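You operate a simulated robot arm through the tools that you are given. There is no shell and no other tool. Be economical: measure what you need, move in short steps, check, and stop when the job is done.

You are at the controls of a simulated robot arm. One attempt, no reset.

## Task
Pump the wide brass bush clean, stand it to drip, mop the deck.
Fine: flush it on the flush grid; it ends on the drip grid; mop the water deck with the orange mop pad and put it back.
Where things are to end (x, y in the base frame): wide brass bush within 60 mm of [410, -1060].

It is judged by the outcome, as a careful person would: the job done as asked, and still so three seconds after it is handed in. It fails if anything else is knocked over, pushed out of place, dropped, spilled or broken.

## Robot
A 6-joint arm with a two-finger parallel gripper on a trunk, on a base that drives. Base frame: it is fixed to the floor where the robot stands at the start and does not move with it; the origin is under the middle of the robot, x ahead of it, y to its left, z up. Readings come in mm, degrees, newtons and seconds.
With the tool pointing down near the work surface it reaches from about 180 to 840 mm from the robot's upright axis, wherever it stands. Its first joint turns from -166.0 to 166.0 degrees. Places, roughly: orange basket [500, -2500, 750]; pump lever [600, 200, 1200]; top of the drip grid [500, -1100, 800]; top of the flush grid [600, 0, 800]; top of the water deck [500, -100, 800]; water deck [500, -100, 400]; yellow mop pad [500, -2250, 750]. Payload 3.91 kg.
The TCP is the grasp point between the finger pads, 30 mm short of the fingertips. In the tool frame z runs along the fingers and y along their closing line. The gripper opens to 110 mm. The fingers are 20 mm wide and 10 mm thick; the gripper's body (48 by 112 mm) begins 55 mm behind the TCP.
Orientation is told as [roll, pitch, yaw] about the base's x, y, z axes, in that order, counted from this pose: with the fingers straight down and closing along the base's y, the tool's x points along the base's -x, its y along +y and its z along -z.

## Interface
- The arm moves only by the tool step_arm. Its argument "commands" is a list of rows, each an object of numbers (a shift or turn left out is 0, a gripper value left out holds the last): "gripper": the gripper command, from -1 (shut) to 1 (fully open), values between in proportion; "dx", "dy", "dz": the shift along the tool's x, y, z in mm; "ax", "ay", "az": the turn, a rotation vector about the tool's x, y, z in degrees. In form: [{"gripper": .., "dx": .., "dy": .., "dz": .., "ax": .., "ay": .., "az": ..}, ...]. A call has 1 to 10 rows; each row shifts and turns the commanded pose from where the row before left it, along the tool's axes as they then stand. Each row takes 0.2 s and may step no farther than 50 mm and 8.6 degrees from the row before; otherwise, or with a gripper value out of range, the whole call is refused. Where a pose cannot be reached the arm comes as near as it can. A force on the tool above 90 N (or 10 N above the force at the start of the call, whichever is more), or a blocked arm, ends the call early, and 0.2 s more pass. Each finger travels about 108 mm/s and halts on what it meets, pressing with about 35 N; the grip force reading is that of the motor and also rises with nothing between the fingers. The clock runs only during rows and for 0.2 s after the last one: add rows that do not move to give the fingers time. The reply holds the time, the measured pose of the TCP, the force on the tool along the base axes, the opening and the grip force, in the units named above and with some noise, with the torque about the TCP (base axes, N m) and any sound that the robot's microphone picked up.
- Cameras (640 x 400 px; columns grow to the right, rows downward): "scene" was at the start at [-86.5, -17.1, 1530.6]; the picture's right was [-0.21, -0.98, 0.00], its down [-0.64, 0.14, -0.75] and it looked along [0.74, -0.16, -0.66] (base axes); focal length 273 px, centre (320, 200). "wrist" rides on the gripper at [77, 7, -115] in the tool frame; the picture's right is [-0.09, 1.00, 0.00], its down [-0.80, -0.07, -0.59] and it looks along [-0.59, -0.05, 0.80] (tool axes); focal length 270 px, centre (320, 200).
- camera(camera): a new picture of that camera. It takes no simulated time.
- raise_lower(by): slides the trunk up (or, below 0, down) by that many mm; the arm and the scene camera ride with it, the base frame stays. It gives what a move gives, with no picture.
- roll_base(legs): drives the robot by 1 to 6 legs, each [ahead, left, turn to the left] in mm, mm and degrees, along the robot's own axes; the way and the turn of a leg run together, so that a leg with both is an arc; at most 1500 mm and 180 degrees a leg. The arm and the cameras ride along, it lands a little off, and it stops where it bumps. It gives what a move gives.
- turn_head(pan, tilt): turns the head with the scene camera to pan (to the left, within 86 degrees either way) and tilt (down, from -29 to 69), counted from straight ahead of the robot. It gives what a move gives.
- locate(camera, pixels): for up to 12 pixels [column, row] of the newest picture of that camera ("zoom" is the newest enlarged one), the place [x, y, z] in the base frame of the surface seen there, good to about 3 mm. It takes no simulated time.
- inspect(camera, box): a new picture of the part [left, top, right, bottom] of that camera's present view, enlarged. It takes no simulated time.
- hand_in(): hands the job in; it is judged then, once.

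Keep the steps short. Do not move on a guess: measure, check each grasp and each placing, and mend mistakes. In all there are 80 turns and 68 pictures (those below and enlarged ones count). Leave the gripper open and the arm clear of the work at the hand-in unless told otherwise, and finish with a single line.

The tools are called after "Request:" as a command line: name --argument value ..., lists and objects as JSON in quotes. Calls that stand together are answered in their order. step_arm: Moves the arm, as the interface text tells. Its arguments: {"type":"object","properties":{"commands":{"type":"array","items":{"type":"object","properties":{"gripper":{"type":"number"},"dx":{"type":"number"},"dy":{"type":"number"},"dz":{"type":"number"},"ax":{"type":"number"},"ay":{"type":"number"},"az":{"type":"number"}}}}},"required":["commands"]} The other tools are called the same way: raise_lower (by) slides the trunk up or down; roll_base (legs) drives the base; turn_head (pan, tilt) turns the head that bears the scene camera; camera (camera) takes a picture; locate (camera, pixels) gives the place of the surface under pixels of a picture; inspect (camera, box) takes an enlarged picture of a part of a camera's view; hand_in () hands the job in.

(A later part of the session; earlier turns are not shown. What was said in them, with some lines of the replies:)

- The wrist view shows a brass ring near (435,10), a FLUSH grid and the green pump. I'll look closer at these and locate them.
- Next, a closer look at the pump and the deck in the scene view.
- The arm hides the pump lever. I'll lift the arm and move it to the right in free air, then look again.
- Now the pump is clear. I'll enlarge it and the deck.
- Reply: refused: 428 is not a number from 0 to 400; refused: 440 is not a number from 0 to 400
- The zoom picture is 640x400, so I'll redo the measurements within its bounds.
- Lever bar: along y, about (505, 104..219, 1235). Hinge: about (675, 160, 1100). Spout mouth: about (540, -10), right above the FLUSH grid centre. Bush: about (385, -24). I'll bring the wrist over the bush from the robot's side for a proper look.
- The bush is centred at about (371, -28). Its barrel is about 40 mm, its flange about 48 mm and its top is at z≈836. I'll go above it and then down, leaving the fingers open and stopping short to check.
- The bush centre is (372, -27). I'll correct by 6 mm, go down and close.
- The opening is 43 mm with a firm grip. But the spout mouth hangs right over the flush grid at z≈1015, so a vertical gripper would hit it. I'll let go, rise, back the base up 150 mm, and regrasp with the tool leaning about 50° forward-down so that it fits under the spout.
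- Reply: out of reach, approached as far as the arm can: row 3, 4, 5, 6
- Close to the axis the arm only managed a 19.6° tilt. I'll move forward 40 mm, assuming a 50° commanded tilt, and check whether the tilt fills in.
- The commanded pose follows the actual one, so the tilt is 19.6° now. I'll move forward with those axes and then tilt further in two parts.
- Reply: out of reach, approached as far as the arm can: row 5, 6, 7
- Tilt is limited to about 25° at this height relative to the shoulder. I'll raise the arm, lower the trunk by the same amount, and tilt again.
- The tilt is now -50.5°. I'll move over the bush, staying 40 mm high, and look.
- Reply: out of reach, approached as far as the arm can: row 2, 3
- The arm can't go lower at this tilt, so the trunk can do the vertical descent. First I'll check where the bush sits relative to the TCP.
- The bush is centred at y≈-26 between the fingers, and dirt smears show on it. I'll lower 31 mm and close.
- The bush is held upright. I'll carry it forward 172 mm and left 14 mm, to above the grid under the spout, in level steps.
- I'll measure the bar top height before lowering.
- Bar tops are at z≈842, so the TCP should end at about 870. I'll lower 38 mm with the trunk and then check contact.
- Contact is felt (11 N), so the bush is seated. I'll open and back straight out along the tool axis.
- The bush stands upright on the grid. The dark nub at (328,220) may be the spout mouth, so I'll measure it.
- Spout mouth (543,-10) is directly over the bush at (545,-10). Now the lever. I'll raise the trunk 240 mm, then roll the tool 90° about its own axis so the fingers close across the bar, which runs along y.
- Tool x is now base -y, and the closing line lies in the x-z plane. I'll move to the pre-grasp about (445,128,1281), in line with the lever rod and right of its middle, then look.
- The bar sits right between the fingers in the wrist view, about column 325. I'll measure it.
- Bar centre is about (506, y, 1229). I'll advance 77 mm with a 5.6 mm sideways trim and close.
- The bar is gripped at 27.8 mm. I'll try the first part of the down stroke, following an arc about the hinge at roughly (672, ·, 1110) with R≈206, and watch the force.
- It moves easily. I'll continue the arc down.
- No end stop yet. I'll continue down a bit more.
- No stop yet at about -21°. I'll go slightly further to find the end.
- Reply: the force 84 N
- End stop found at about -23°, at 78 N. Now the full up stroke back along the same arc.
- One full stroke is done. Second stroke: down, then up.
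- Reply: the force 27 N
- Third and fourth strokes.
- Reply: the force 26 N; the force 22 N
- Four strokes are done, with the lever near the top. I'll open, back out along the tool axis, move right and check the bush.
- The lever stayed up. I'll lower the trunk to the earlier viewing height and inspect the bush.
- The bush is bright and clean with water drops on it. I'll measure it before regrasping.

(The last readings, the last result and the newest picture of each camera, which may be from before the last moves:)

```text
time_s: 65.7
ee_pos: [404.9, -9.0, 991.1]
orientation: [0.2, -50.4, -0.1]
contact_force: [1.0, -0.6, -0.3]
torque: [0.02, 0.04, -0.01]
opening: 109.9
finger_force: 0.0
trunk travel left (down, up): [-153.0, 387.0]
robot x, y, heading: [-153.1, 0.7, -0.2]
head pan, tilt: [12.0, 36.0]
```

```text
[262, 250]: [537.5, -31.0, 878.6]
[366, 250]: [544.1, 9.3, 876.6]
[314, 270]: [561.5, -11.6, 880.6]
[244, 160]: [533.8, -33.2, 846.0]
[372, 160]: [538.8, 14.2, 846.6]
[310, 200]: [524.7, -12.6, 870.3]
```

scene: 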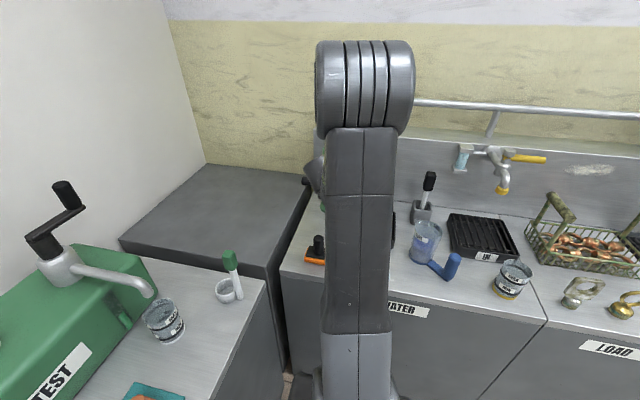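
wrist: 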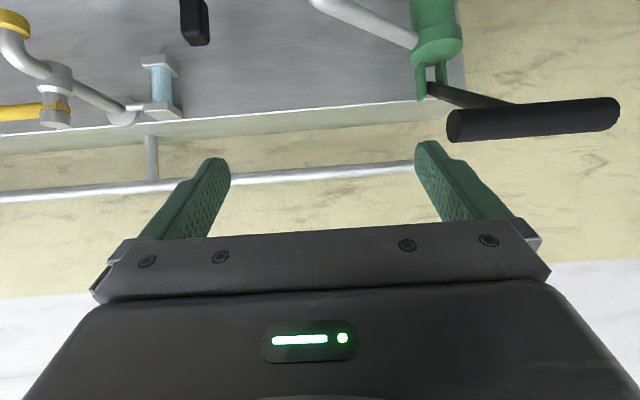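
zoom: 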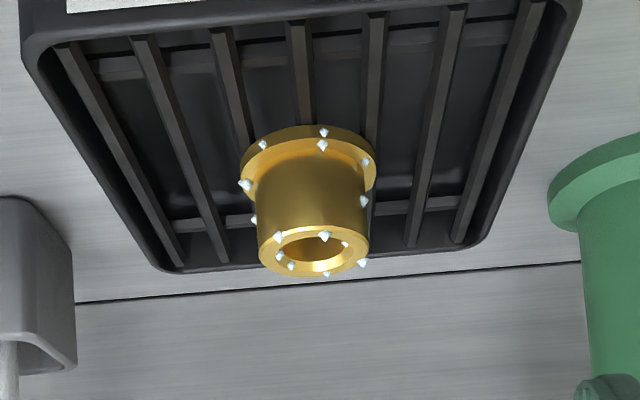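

It has not moved (centre about 543, -10.5). I'll advance along the tool axis to (544,-10.5,871) and close.

Request:
step_arm --commands '[{"dz": 45, "dx": 1.8, "dy": -1}, {"dz": 45, "dx": 1.8}, {"dz": 45}, {"dz": 46}, {}, {"gripper": -1}, {}, {}, {}, {}]'

Request:
step_arm --commands '[{}, {}]'

Request:
raise_lower --by 30

Request:
camera --camera "wrist"

```text
time_s: 67.9
ee_pos: [545.8, -9.8, 871.3]
orientation: [0.2, -50.4, 0.0]
contact_force: [0.3, -0.2, 0.5]
torque: [-0.09, -0.07, 0.0]
opening: 43.1
finger_force: 34.7
trunk travel left (down, up): [-153.0, 387.0]
robot x, y, heading: [-151.1, 0.6, -0.2]
head pan, tilt: [12.0, 36.0]
```

```text
time_s: 68.5
ee_pos: [545.5, -7.1, 871.7]
orientation: [0.2, -50.3, -0.1]
contact_force: [-0.1, 0.1, 0.0]
torque: [-0.03, -0.04, 0.0]
opening: 43.0
finger_force: 34.5
trunk travel left (down, up): [-153.0, 387.0]
robot x, y, heading: [-154.8, 1.0, 0.2]
head pan, tilt: [12.0, 36.0]
```

```text
time_s: 69.2
ee_pos: [546.1, -8.5, 901.5]
orientation: [0.2, -50.3, -0.2]
contact_force: [-0.1, -0.8, -1.6]
torque: [0.01, -0.01, -0.01]
opening: 43.1
finger_force: 35.3
trunk travel left (down, up): [-183.0, 357.0]
robot x, y, heading: [-152.1, -0.9, 0.0]
head pan, tilt: [12.0, 36.0]
```

```text
39 pictures are left
```

wrist: 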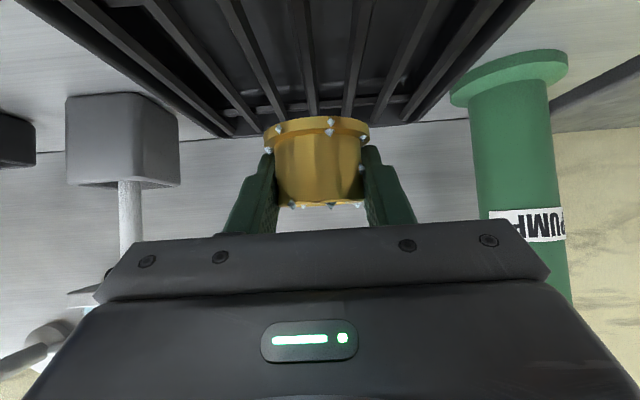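

It is held firmly and still upright. I'll retract level by 180 mm, clear of the spout, then raise the trunk and look right along the route.

Request:
step_arm --commands '[{"dx": 28.7, "dz": -34.7}, {"dx": 28.7, "dz": -34.7}, {"dx": 28.7, "dz": -34.7}, {"dx": 28.7, "dz": -34.7}, {}]'

Request:
raise_lower --by 100

Request:
turn_head --pan -50 --tilt 35

Request:
camera --camera "scene"

```text
time_s: 70.4
ee_pos: [366.5, -7.4, 905.8]
orientation: [0.2, -50.4, -0.1]
contact_force: [-0.2, 0.3, -1.0]
torque: [0.03, 0.01, -0.04]
opening: 42.9
finger_force: 35.2
trunk travel left (down, up): [-183.0, 357.0]
robot x, y, heading: [-151.0, -2.1, -0.1]
head pan, tilt: [12.0, 36.0]
```

```text
time_s: 71.8
ee_pos: [365.5, -7.3, 1004.2]
orientation: [0.2, -50.2, 0.0]
contact_force: [0.1, -0.7, -1.9]
torque: [0.01, 0.0, -0.02]
opening: 43.4
finger_force: 35.4
trunk travel left (down, up): [-283.0, 257.0]
robot x, y, heading: [-152.9, -0.1, 0.0]
head pan, tilt: [12.0, 36.0]
```

```text
time_s: 73.1
ee_pos: [365.5, -8.3, 1005.0]
orientation: [0.3, -50.3, -0.1]
contact_force: [0.3, 0.4, -2.0]
torque: [0.0, 0.0, 0.0]
opening: 43.2
finger_force: 35.1
trunk travel left (down, up): [-283.0, 257.0]
robot x, y, heading: [-156.0, -2.0, -0.1]
head pan, tilt: [-50.0, 35.0]
```

```text
38 pictures are left
```

scene: 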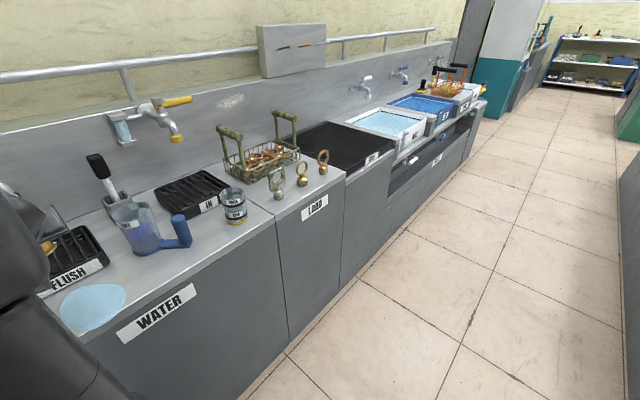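

The aisle looks clear. I'll measure the drip grid and the furniture opposite.

Request:
locate --camera "scene" --pixels '[[330, 122], [395, 150], [287, 150], [345, 173], [370, 160], [335, 150], [625, 300], [540, 395], [560, 250], [365, 275], [280, 350]]'

Request:
inspect --camera "scene" --box '[200, 100, 420, 237]'

```text
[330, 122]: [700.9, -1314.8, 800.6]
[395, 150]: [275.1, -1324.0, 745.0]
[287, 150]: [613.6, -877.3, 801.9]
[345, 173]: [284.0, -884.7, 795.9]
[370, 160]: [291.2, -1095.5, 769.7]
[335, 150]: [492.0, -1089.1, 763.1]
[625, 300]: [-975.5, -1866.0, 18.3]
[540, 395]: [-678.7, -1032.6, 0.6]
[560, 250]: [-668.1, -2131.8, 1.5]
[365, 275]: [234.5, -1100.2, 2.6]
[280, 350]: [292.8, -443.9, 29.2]
```

```text
2.91 times, centred on (310, 168) of scene
```

zoom: 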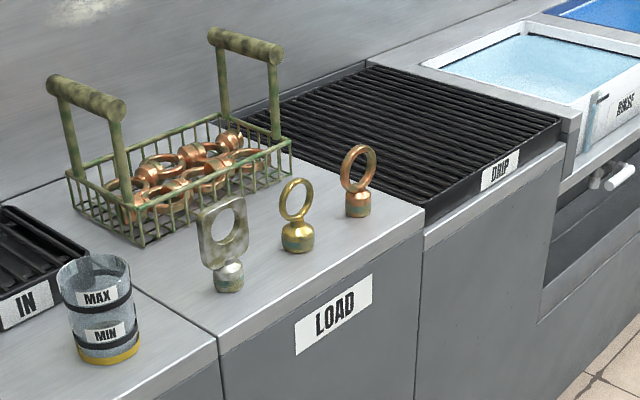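

The route is clear. The drip grid spans x 285–700, y -880 to -1320. I'll back up 230 mm and then drive right 1052 mm, checking before going forward.

Request:
roll_base --legs '[[-230, 0, 0], [0, -1052, 0]]'

Request:
turn_head --pan 0 --tilt 40

Request:
camera --camera "scene"

Request:
camera --camera "wrist"

```text
time_s: 80.0
ee_pos: [134.3, -1082.0, 1003.6]
orientation: [0.2, -50.3, 0.1]
contact_force: [0.0, 0.5, -1.6]
torque: [0.01, 0.01, -0.01]
opening: 43.4
finger_force: 34.7
trunk travel left (down, up): [-283.0, 257.0]
robot x, y, heading: [-380.7, -1075.5, 0.2]
head pan, tilt: [-50.0, 35.0]
```

```text
time_s: 81.1
ee_pos: [134.6, -1082.0, 1004.4]
orientation: [0.3, -50.3, 0.1]
contact_force: [1.3, -0.1, -1.3]
torque: [0.02, -0.01, 0.02]
opening: 43.0
finger_force: 34.8
trunk travel left (down, up): [-283.0, 257.0]
robot x, y, heading: [-383.5, -1073.4, 0.2]
head pan, tilt: [0.0, 40.0]
```

```text
36 pictures are left
```

scene: 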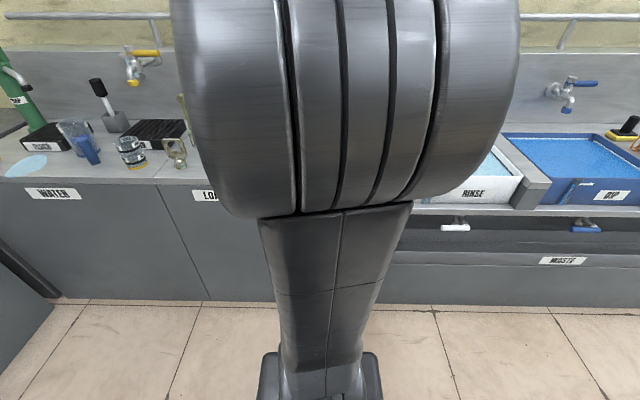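

```text
35 pictures are left
```

wrist: 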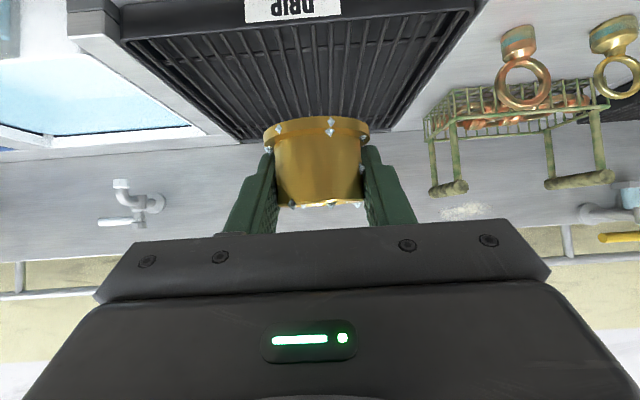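

I landed 22 mm too far right. I'll drive forward 276 mm with a 22 mm left correction.

Request:
roll_base --legs '[[276, 22, 0]]'

Request:
camera --camera "wrist"

Request:
locate --camera "wrist" --pixels '[[316, 20], [300, 40], [330, 40], [250, 40], [380, 40], [300, 90], [340, 90]]'

```text
time_s: 83.0
ee_pos: [403.0, -1060.3, 1004.1]
orientation: [0.2, -50.3, -0.1]
contact_force: [-0.3, -0.3, -1.1]
torque: [0.0, -0.02, -0.01]
opening: 43.1
finger_force: 35.0
trunk travel left (down, up): [-283.0, 257.0]
robot x, y, heading: [-115.5, -1056.3, -0.0]
head pan, tilt: [0.0, 40.0]
```

```text
34 pictures are left
```

wrist: 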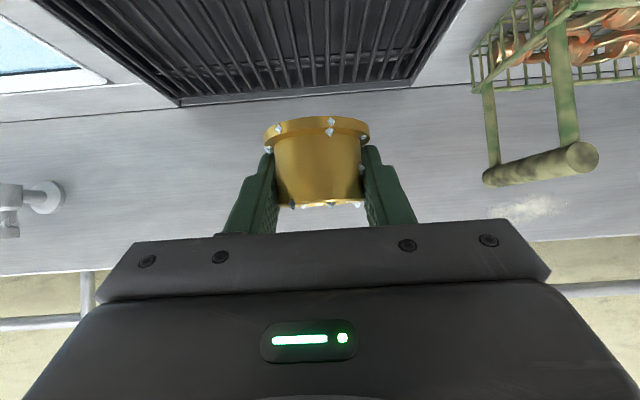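

```text
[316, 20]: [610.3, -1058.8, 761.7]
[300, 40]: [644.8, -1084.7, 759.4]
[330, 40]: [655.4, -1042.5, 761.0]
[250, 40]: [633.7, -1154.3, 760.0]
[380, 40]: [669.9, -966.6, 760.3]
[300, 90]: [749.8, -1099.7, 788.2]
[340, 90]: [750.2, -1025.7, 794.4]
```

Position is good. I'll move forward 7 mm, lower 155 mm and re-measure the bar tops.

Request:
step_arm --commands '[{"dx": -4.5, "dz": 5.4}, {}]'

Request:
raise_lower --by -155

Request:
camera --camera "wrist"

Request:
locate --camera "wrist" --pixels '[[316, 60], [300, 60], [306, 60], [322, 60], [330, 60], [338, 60], [346, 60], [290, 60]]'

```text
time_s: 83.6
ee_pos: [411.7, -1059.8, 1003.6]
orientation: [0.2, -50.3, -0.1]
contact_force: [1.2, 0.4, -1.2]
torque: [0.01, -0.01, -0.01]
opening: 42.9
finger_force: 35.0
trunk travel left (down, up): [-283.0, 257.0]
robot x, y, heading: [-114.4, -1052.9, -0.1]
head pan, tilt: [0.0, 40.0]
```

```text
time_s: 85.4
ee_pos: [410.2, -1061.6, 848.6]
orientation: [0.2, -50.3, 0.0]
contact_force: [0.3, 0.9, -1.5]
torque: [0.01, -0.03, -0.01]
opening: 43.0
finger_force: 34.8
trunk travel left (down, up): [-128.0, 412.0]
robot x, y, heading: [-115.5, -1054.3, 0.3]
head pan, tilt: [0.0, 40.0]
```

```text
33 pictures are left
```

wrist: 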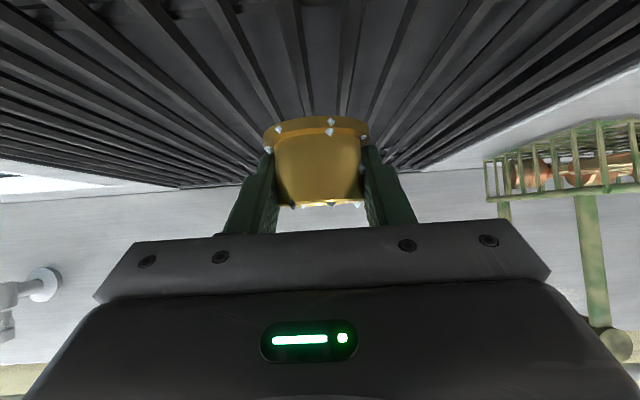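

```text
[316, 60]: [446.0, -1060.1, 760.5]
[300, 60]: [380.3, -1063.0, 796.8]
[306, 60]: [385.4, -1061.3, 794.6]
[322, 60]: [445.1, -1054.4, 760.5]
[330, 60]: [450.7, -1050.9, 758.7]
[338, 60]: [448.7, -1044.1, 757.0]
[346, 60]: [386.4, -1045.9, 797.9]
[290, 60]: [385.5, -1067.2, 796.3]
```

Bar tops are at z≈797, so the TCP should end at about 826. I'll lower 20 mm, then 3 mm steps until contact.

Request:
raise_lower --by -20

Request:
raise_lower --by -3

```text
time_s: 86.1
ee_pos: [411.3, -1060.3, 829.0]
orientation: [0.1, -50.3, 0.0]
contact_force: [-0.1, -0.4, -1.7]
torque: [-0.02, -0.01, 0.03]
opening: 42.9
finger_force: 35.1
trunk travel left (down, up): [-108.0, 432.0]
robot x, y, heading: [-115.8, -1054.0, -0.2]
head pan, tilt: [0.0, 40.0]
```

```text
time_s: 86.6
ee_pos: [411.1, -1060.7, 827.6]
orientation: [0.2, -50.5, 0.0]
contact_force: [-0.2, 1.3, 2.8]
torque: [-0.08, 0.01, 0.0]
opening: 43.0
finger_force: 35.1
trunk travel left (down, up): [-105.0, 435.0]
robot x, y, heading: [-113.8, -1054.5, 0.1]
head pan, tilt: [0.0, 40.0]
```

First contact: force went from -1.7 to +2.8 N. One more mm, then release and back out along the tool axis.

Request:
raise_lower --by -1

Request:
step_arm --commands '[{"gripper": 1}, {}, {}, {"dz": -40}, {"dz": -40}, {"dz": -40}, {"dz": -40}, {"dz": -30}]'

Request:
camera --camera "wrist"

```text
time_s: 87.1
ee_pos: [410.7, -1059.8, 827.6]
orientation: [0.2, -50.6, 0.0]
contact_force: [3.0, -1.4, 12.5]
torque: [-0.23, 0.15, 0.03]
opening: 42.9
finger_force: 35.3
trunk travel left (down, up): [-104.0, 436.0]
robot x, y, heading: [-115.5, -1054.5, -0.0]
head pan, tilt: [0.0, 40.0]
```

```text
time_s: 88.8
ee_pos: [315.3, -1057.2, 860.6]
orientation: [-4.4, -38.9, 2.0]
contact_force: [-0.4, 1.1, -0.4]
torque: [0.0, 0.0, 0.01]
opening: 110.3
finger_force: 0.2
trunk travel left (down, up): [-104.0, 436.0]
robot x, y, heading: [-112.1, -1056.1, -0.1]
head pan, tilt: [0.0, 40.0]
stopped in row 8: the arm was blocked; the commanded pose is now the measured one
```

```text
32 pictures are left
```

wrist: 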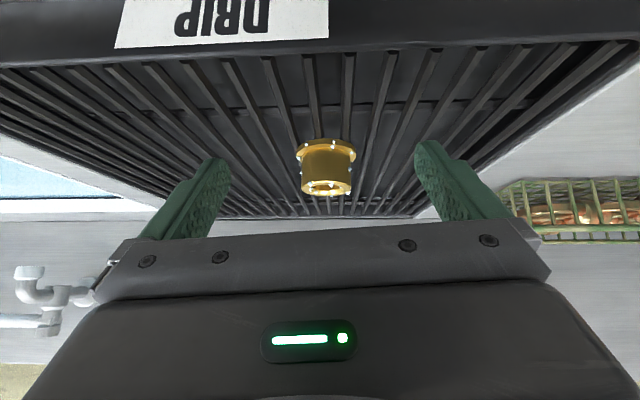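

The bush stands upright on DRIP. The arm folded to its own limit, with no outside force. I'll lift straight up by the trunk and measure the bush's place.

Request:
locate --camera "wrist" --pixels '[[302, 180], [352, 180], [326, 193], [326, 160]]'

Request:
raise_lower --by 300

Request:
turn_head --pan 45 --tilt 35

Request:
camera --camera "scene"

```text
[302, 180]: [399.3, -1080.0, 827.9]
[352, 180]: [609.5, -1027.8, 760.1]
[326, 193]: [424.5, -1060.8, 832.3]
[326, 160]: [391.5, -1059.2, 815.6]
```

```text
time_s: 91.8
ee_pos: [317.6, -1057.9, 1163.7]
orientation: [-4.2, -39.6, 1.6]
contact_force: [-0.5, 0.8, 0.0]
torque: [0.02, 0.02, -0.05]
opening: 109.8
finger_force: 0.0
trunk travel left (down, up): [-404.0, 136.0]
robot x, y, heading: [-115.6, -1053.5, -0.1]
head pan, tilt: [0.0, 40.0]
```

```text
time_s: 93.0
ee_pos: [319.1, -1057.2, 1162.1]
orientation: [-4.3, -39.4, 1.8]
contact_force: [-0.8, 0.5, -1.1]
torque: [0.0, -0.01, -0.02]
opening: 109.8
finger_force: 0.0
trunk travel left (down, up): [-404.0, 136.0]
robot x, y, heading: [-116.8, -1056.2, 0.1]
head pan, tilt: [45.0, 35.0]
```

```text
31 pictures are left
```

scene: 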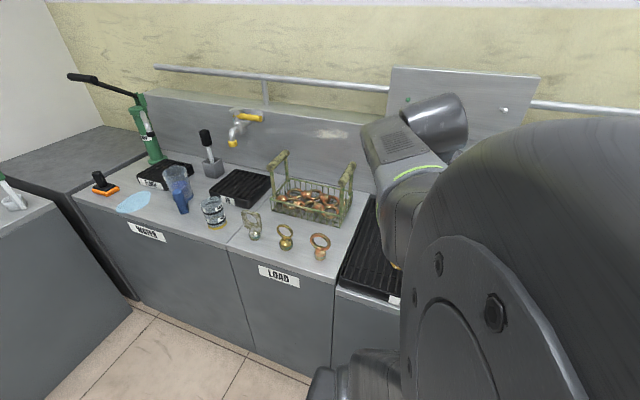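

The bush is upright at about (405,-1060). Now the mop. I'll straighten the tool first while backing away.

Request:
step_arm --commands '[{"ay": 8.5}, {"ay": 8.5}, {"ay": 8.5}, {"ay": 8.5}, {"ay": 5.5}, {}]'

Request:
roll_base --legs '[[-200, 0, 0], [0, 1090, 0], [210, 0, 0]]'

Request:
turn_head --pan 12 --tilt 45

Request:
camera --camera "scene"

```text
time_s: 94.3
ee_pos: [317.4, -1057.0, 1164.5]
orientation: [-3.2, -0.1, -1.0]
contact_force: [-0.1, 0.0, 0.8]
torque: [-0.02, -0.02, 0.0]
opening: 109.7
finger_force: 0.1
trunk travel left (down, up): [-404.0, 136.0]
robot x, y, heading: [-116.3, -1053.1, -0.1]
head pan, tilt: [45.0, 35.0]
```

```text
time_s: 101.2
ee_pos: [126.0, 10.7, 1164.6]
orientation: [-3.2, -0.2, -2.5]
contact_force: [-0.3, 0.4, 0.0]
torque: [-0.01, -0.01, 0.03]
opening: 110.2
finger_force: 0.1
trunk travel left (down, up): [-404.0, 136.0]
robot x, y, heading: [-305.1, 27.5, -1.6]
head pan, tilt: [45.0, 35.0]
stopped in leg 2: the robot was blocked; the commanded pose is now the measured one
```

```text
time_s: 102.2
ee_pos: [126.9, 9.6, 1163.4]
orientation: [-3.2, -0.3, -2.5]
contact_force: [0.0, 0.4, 0.1]
torque: [0.0, 0.01, 0.04]
opening: 110.1
finger_force: 0.0
trunk travel left (down, up): [-404.0, 136.0]
robot x, y, heading: [-303.5, 23.7, -1.6]
head pan, tilt: [12.0, 45.0]
```

```text
30 pictures are left
```

scene: 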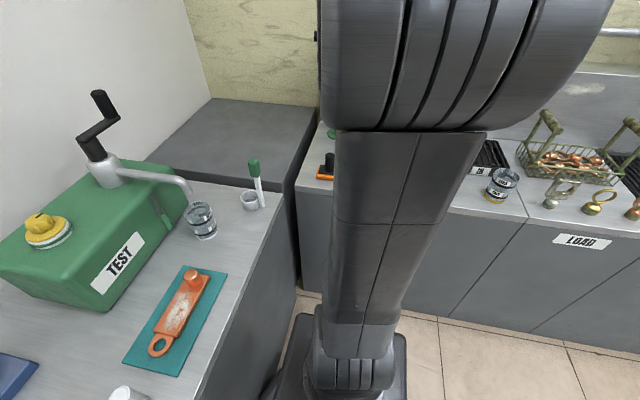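

The base just touched the side of the TEST table. Everything on the table is still standing. I'll ease right 35 mm, square up, and go forward.

Request:
roll_base --legs '[[0, -35, 1.6], [200, 0, 0]]'

Request:
step_arm --commands '[{"ax": -3.2, "az": 1}, {}]'

Request:
camera --camera "wrist"

Request:
camera --camera "scene"

```text
time_s: 104.2
ee_pos: [325.8, -14.9, 1165.3]
orientation: [-3.3, -0.2, -1.2]
contact_force: [-0.2, -1.2, 0.7]
torque: [-0.01, 0.01, -0.02]
opening: 110.3
finger_force: 0.1
trunk travel left (down, up): [-404.0, 136.0]
robot x, y, heading: [-108.2, -7.6, -0.2]
head pan, tilt: [12.0, 45.0]
```

```text
time_s: 104.8
ee_pos: [324.0, -14.6, 1164.5]
orientation: [0.0, -0.3, -2.2]
contact_force: [0.7, -0.3, -0.5]
torque: [0.0, 0.0, -0.01]
opening: 110.1
finger_force: 0.1
trunk travel left (down, up): [-404.0, 136.0]
robot x, y, heading: [-110.3, -8.8, -0.1]
head pan, tilt: [12.0, 45.0]
```

```text
29 pictures are left
```

wrist: 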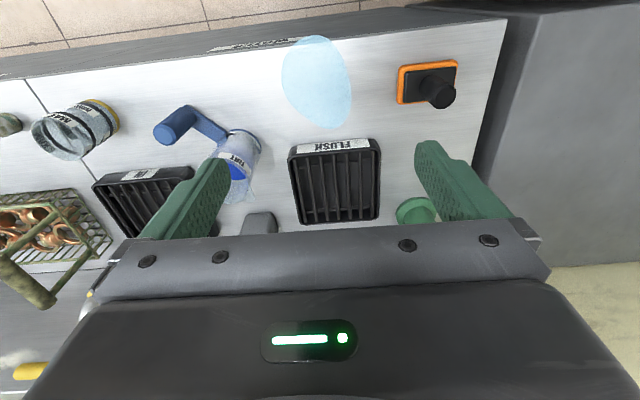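

```text
28 pictures are left
```

scene: 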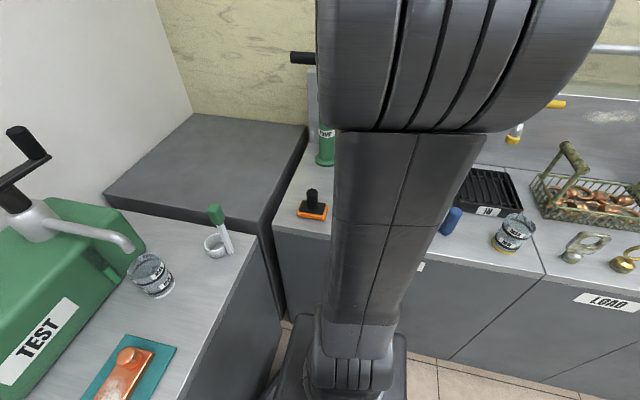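

Everything is in place. I'll enlarge the puddle and mop, and measure them.

Request:
inspect --camera "wrist" --box '[270, 20, 510, 170]'

Request:
locate --camera "zoom" --pixels '[[130, 46], [35, 120], [130, 282], [215, 190], [60, 220], [190, 90], [345, 120], [500, 105], [350, 220], [440, 190], [460, 205], [470, 165]]'

```text
2.67 times, centred on (390, 95) of wrist
```

zoom: 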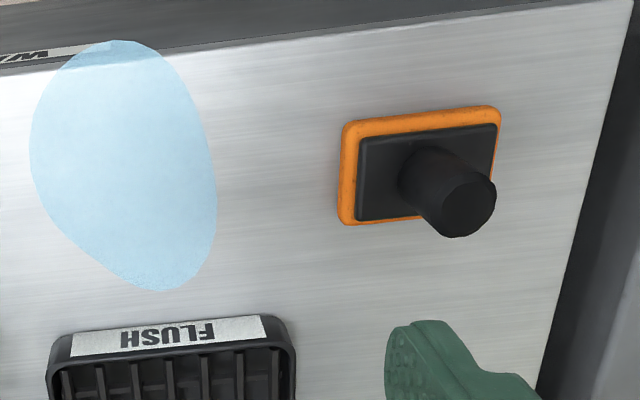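

```text
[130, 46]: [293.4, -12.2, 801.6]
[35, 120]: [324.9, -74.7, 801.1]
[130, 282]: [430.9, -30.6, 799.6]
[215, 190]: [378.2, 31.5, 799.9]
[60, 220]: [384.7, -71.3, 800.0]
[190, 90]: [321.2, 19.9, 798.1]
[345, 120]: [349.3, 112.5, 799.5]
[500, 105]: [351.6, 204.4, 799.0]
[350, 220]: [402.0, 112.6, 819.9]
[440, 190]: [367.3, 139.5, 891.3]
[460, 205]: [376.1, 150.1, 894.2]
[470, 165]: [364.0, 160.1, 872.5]
```

Knob centre is about (374,151), top z≈893. The pad covers x 345–402, y 112–190, and the puddle x 293–431, y -78..32. I'll square the yaw, descend to about z 1000 and move over to the mop knob.

Request:
step_arm --commands '[{"az": -2.2}, {"dz": 42}, {"dz": 42}, {"dz": 42}, {"dz": 40}, {"dy": 41, "dx": -12}, {"dy": 41, "dx": -12}, {"dy": 41, "dx": -12}, {"dy": 41, "dx": -12}, {}]'

Request:
camera --camera "wrist"

```text
time_s: 107.0
ee_pos: [370.4, 152.9, 999.7]
orientation: [0.0, -0.2, 0.0]
contact_force: [0.0, 0.8, -0.4]
torque: [-0.01, 0.01, -0.02]
opening: 110.0
finger_force: 0.0
trunk travel left (down, up): [-404.0, 136.0]
robot x, y, heading: [-108.0, -13.4, -0.1]
head pan, tilt: [12.0, 45.0]
```

```text
26 pictures are left
```

wrist: 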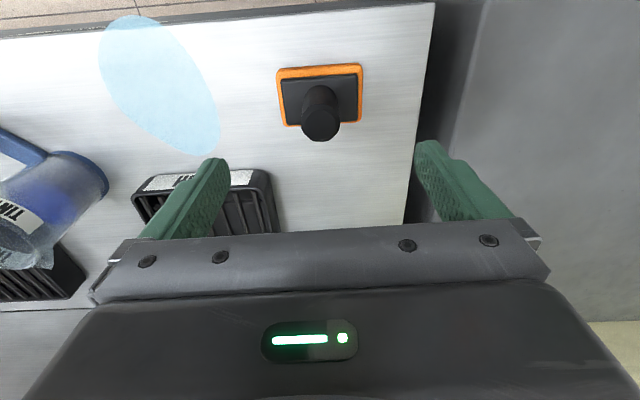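

Request:
inspect --camera "wrist" --box '[256, 50, 384, 150]'

Request:
locate --camera "wrist" --pixels '[[321, 124], [303, 124], [339, 124], [321, 139], [280, 70], [361, 67], [285, 124], [350, 85], [290, 85], [361, 119], [321, 112]]'

```text
4.00 times, centred on (320, 100) of wrist
```

zoom: 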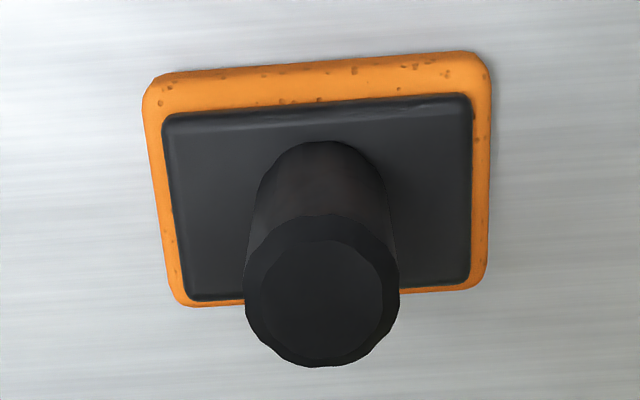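

```text
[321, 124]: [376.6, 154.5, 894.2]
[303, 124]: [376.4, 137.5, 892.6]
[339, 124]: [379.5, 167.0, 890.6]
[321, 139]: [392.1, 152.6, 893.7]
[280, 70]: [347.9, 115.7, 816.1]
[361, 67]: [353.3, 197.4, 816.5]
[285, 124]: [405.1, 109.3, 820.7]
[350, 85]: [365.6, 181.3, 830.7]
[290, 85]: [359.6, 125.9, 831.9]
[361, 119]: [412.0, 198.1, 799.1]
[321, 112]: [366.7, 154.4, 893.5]
```

Knob centre is (377,153), plate top 831, pad about 60×80 mm. I'll descend to z≈872 and close on the knob.

Request:
step_arm --commands '[{"dx": -6}, {"dz": 43}, {"dz": 43}, {"dz": 41}, {}, {"gripper": -1}, {}, {}, {}, {}]'

Request:
step_arm --commands '[{}, {}]'

```text
time_s: 109.2
ee_pos: [376.5, 149.7, 870.0]
orientation: [0.1, -0.2, 0.0]
contact_force: [0.1, 0.0, 0.2]
torque: [0.01, -0.03, 0.05]
opening: 32.8
finger_force: 35.0
trunk travel left (down, up): [-404.0, 136.0]
robot x, y, heading: [-107.7, -10.8, -0.3]
head pan, tilt: [12.0, 45.0]
```

```text
time_s: 109.8
ee_pos: [376.2, 150.9, 869.4]
orientation: [0.0, -0.2, 0.0]
contact_force: [0.7, 0.7, -0.7]
torque: [0.08, 0.01, 0.0]
opening: 32.8
finger_force: 34.8
trunk travel left (down, up): [-404.0, 136.0]
robot x, y, heading: [-109.7, -8.4, -0.2]
head pan, tilt: [12.0, 45.0]
```

The knob is held. I'll slide the pad to the near edge of the puddle (x≈318) with light pressure and sweep right.

Request:
step_arm --commands '[{"dz": 1}, {"dx": 29, "dy": -40}, {"dx": 29, "dy": -40}, {"dy": -40}, {}]'

```text
time_s: 111.0
ee_pos: [320.7, 31.0, 870.5]
orientation: [-0.1, -0.3, 0.0]
contact_force: [2.4, 3.3, 15.2]
torque: [0.49, -0.01, 0.02]
opening: 33.1
finger_force: 34.7
trunk travel left (down, up): [-404.0, 136.0]
robot x, y, heading: [-109.2, -11.1, 0.0]
head pan, tilt: [12.0, 45.0]
```

Contact is 15 N, which is good. I'll sweep right, step forward, and sweep left.

Request:
step_arm --commands '[{"dy": -40}, {"dy": -40}, {"dy": -38}, {"dx": -45, "dy": 5}, {"dy": 40}, {"dy": 40}, {"dy": 40}, {}]'

Request:
step_arm --commands '[{"dx": -40}, {"dy": -38}, {"dy": -38}, {"dy": -38}, {"dy": 38}, {"dy": 38}, {"dy": 38}, {}]'

Request:
camera --camera "wrist"

```text
time_s: 112.8
ee_pos: [367.3, 37.8, 869.9]
orientation: [0.0, -0.3, 0.0]
contact_force: [0.0, -0.2, 11.5]
torque: [0.21, 0.14, 0.02]
opening: 33.1
finger_force: 35.8
trunk travel left (down, up): [-404.0, 136.0]
robot x, y, heading: [-108.3, -7.7, -0.2]
head pan, tilt: [12.0, 45.0]
```

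```text
time_s: 114.6
ee_pos: [404.9, 36.7, 873.1]
orientation: [0.0, -0.2, -0.1]
contact_force: [-0.1, -1.4, -0.6]
torque: [-0.03, -0.02, 0.02]
opening: 33.2
finger_force: 34.9
trunk travel left (down, up): [-404.0, 136.0]
robot x, y, heading: [-109.5, -8.3, -0.1]
head pan, tilt: [12.0, 45.0]
```

```text
24 pictures are left
```

wrist: 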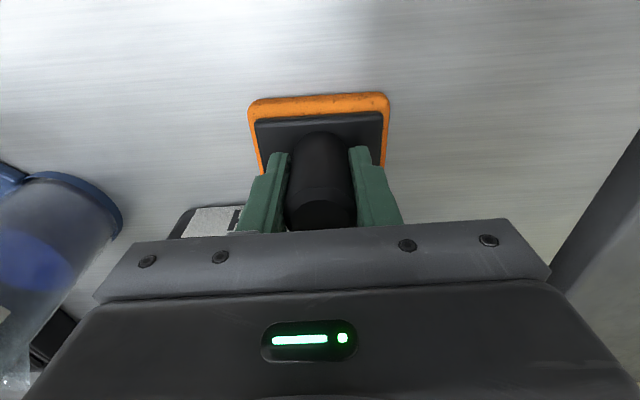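

The puddle looks gone, but the last pass rose 3 mm with no contact force. I'll press back down, repeat that pass, and return home to (376,151).

Request:
step_arm --commands '[{"dz": 4}, {"dy": -38}, {"dy": -38}, {"dy": -30}, {"dy": 38}, {"dy": 38}, {"dy": 30}, {"dx": 14, "dy": 38}, {"dx": 14, "dy": 38}, {}]'

```text
time_s: 116.8
ee_pos: [376.6, 113.7, 867.7]
orientation: [0.1, -0.4, -0.1]
contact_force: [6.8, -13.4, 50.2]
torque: [-0.93, -0.19, 0.03]
opening: 33.1
finger_force: 35.0
trunk travel left (down, up): [-404.0, 136.0]
robot x, y, heading: [-109.1, -6.6, -0.4]
head pan, tilt: [12.0, 45.0]
```

50 N is a bit hard, so I'll ease up 3 mm, slide the last 38 mm home and read.

Request:
step_arm --commands '[{"dz": -2.5}, {"dy": 19}, {"dy": 19}, {}, {}]'

```text
time_s: 118.0
ee_pos: [376.7, 149.6, 867.2]
orientation: [0.0, -0.2, 0.0]
contact_force: [-6.7, -11.2, 26.3]
torque: [-0.62, 0.2, -0.05]
opening: 33.4
finger_force: 34.8
trunk travel left (down, up): [-404.0, 136.0]
robot x, y, heading: [-108.6, -9.2, 0.1]
head pan, tilt: [12.0, 45.0]
```

The pad is home. I'll ease the pressure, open, and rise straight up to look at the deck.

Request:
step_arm --commands '[{"dz": -2, "dy": 1}, {"gripper": 1}, {}, {}, {"dz": -40}, {"dz": -40}, {"dz": -40}, {"dz": -30}, {}]'

Request:
step_arm --commands '[{"dy": -40, "dx": 14}, {"dy": -40, "dx": 14}, {"dy": -40, "dx": 14}, {"dy": -30, "dx": 10}, {"dz": -45}, {"dz": -45}, {"dz": -45}, {}]'

Request:
camera --camera "wrist"

```text
time_s: 120.0
ee_pos: [377.2, 153.0, 1021.0]
orientation: [0.1, -0.2, -0.1]
contact_force: [0.2, -0.1, -0.7]
torque: [-0.03, 0.02, 0.01]
opening: 110.2
finger_force: 0.1
trunk travel left (down, up): [-404.0, 136.0]
robot x, y, heading: [-107.1, -12.8, -0.2]
head pan, tilt: [12.0, 45.0]
```

```text
time_s: 121.8
ee_pos: [322.4, 3.6, 1154.6]
orientation: [0.0, -0.3, 0.1]
contact_force: [-0.2, -0.4, 1.0]
torque: [0.01, -0.01, -0.03]
opening: 110.1
finger_force: 0.1
trunk travel left (down, up): [-404.0, 136.0]
robot x, y, heading: [-108.5, -10.4, -0.4]
head pan, tilt: [12.0, 45.0]
```

```text
23 pictures are left
```

wrist: 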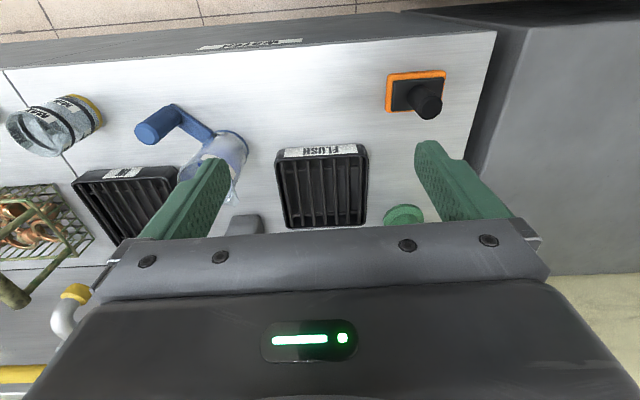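

The deck looks dry and the mop is home. I'll check enlarged, measure the mop, and check the bush and counters.

Request:
inspect --camera "wrist" --box '[230, 30, 470, 180]'

Request:
locate --camera "wrist" --pixels '[[389, 76], [445, 73], [390, 109], [427, 102]]'

Request:
turn_head --pan -50 --tilt 35

Request:
camera --camera "scene"

```text
2.67 times, centred on (350, 105) of wrist
```

zoom: 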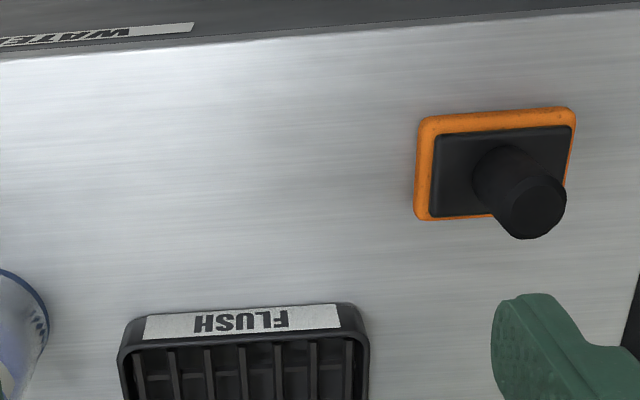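

```text
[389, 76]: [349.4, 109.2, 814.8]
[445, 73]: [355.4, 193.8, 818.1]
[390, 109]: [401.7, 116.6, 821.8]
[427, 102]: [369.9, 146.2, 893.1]
```

```text
time_s: 123.1
ee_pos: [321.2, 3.0, 1155.0]
orientation: [0.0, -0.2, -0.1]
contact_force: [0.3, 0.7, 0.1]
torque: [0.0, 0.01, 0.01]
opening: 109.8
finger_force: 0.1
trunk travel left (down, up): [-404.0, 136.0]
robot x, y, heading: [-107.2, -4.0, -0.3]
head pan, tilt: [-50.0, 35.0]
```

```text
21 pictures are left
```

scene: 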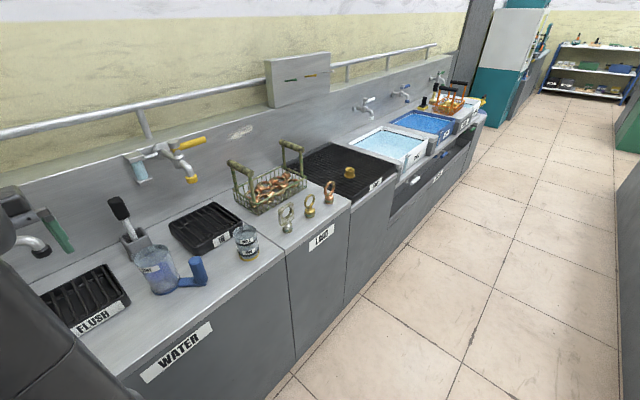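

The deck is dry, the mop is at its starting place, and the bush stands on the drip grid with everything else upright. The gripper is open and the arm is clear, so I'm handing in.

Request:
hand_in

```text
The job is handed in.
```

The wide brass bush is flushed clean and standing upright on the drip grid at about (405, -1060), and the water deck is mopped dry with the orange mop pad back in its place.
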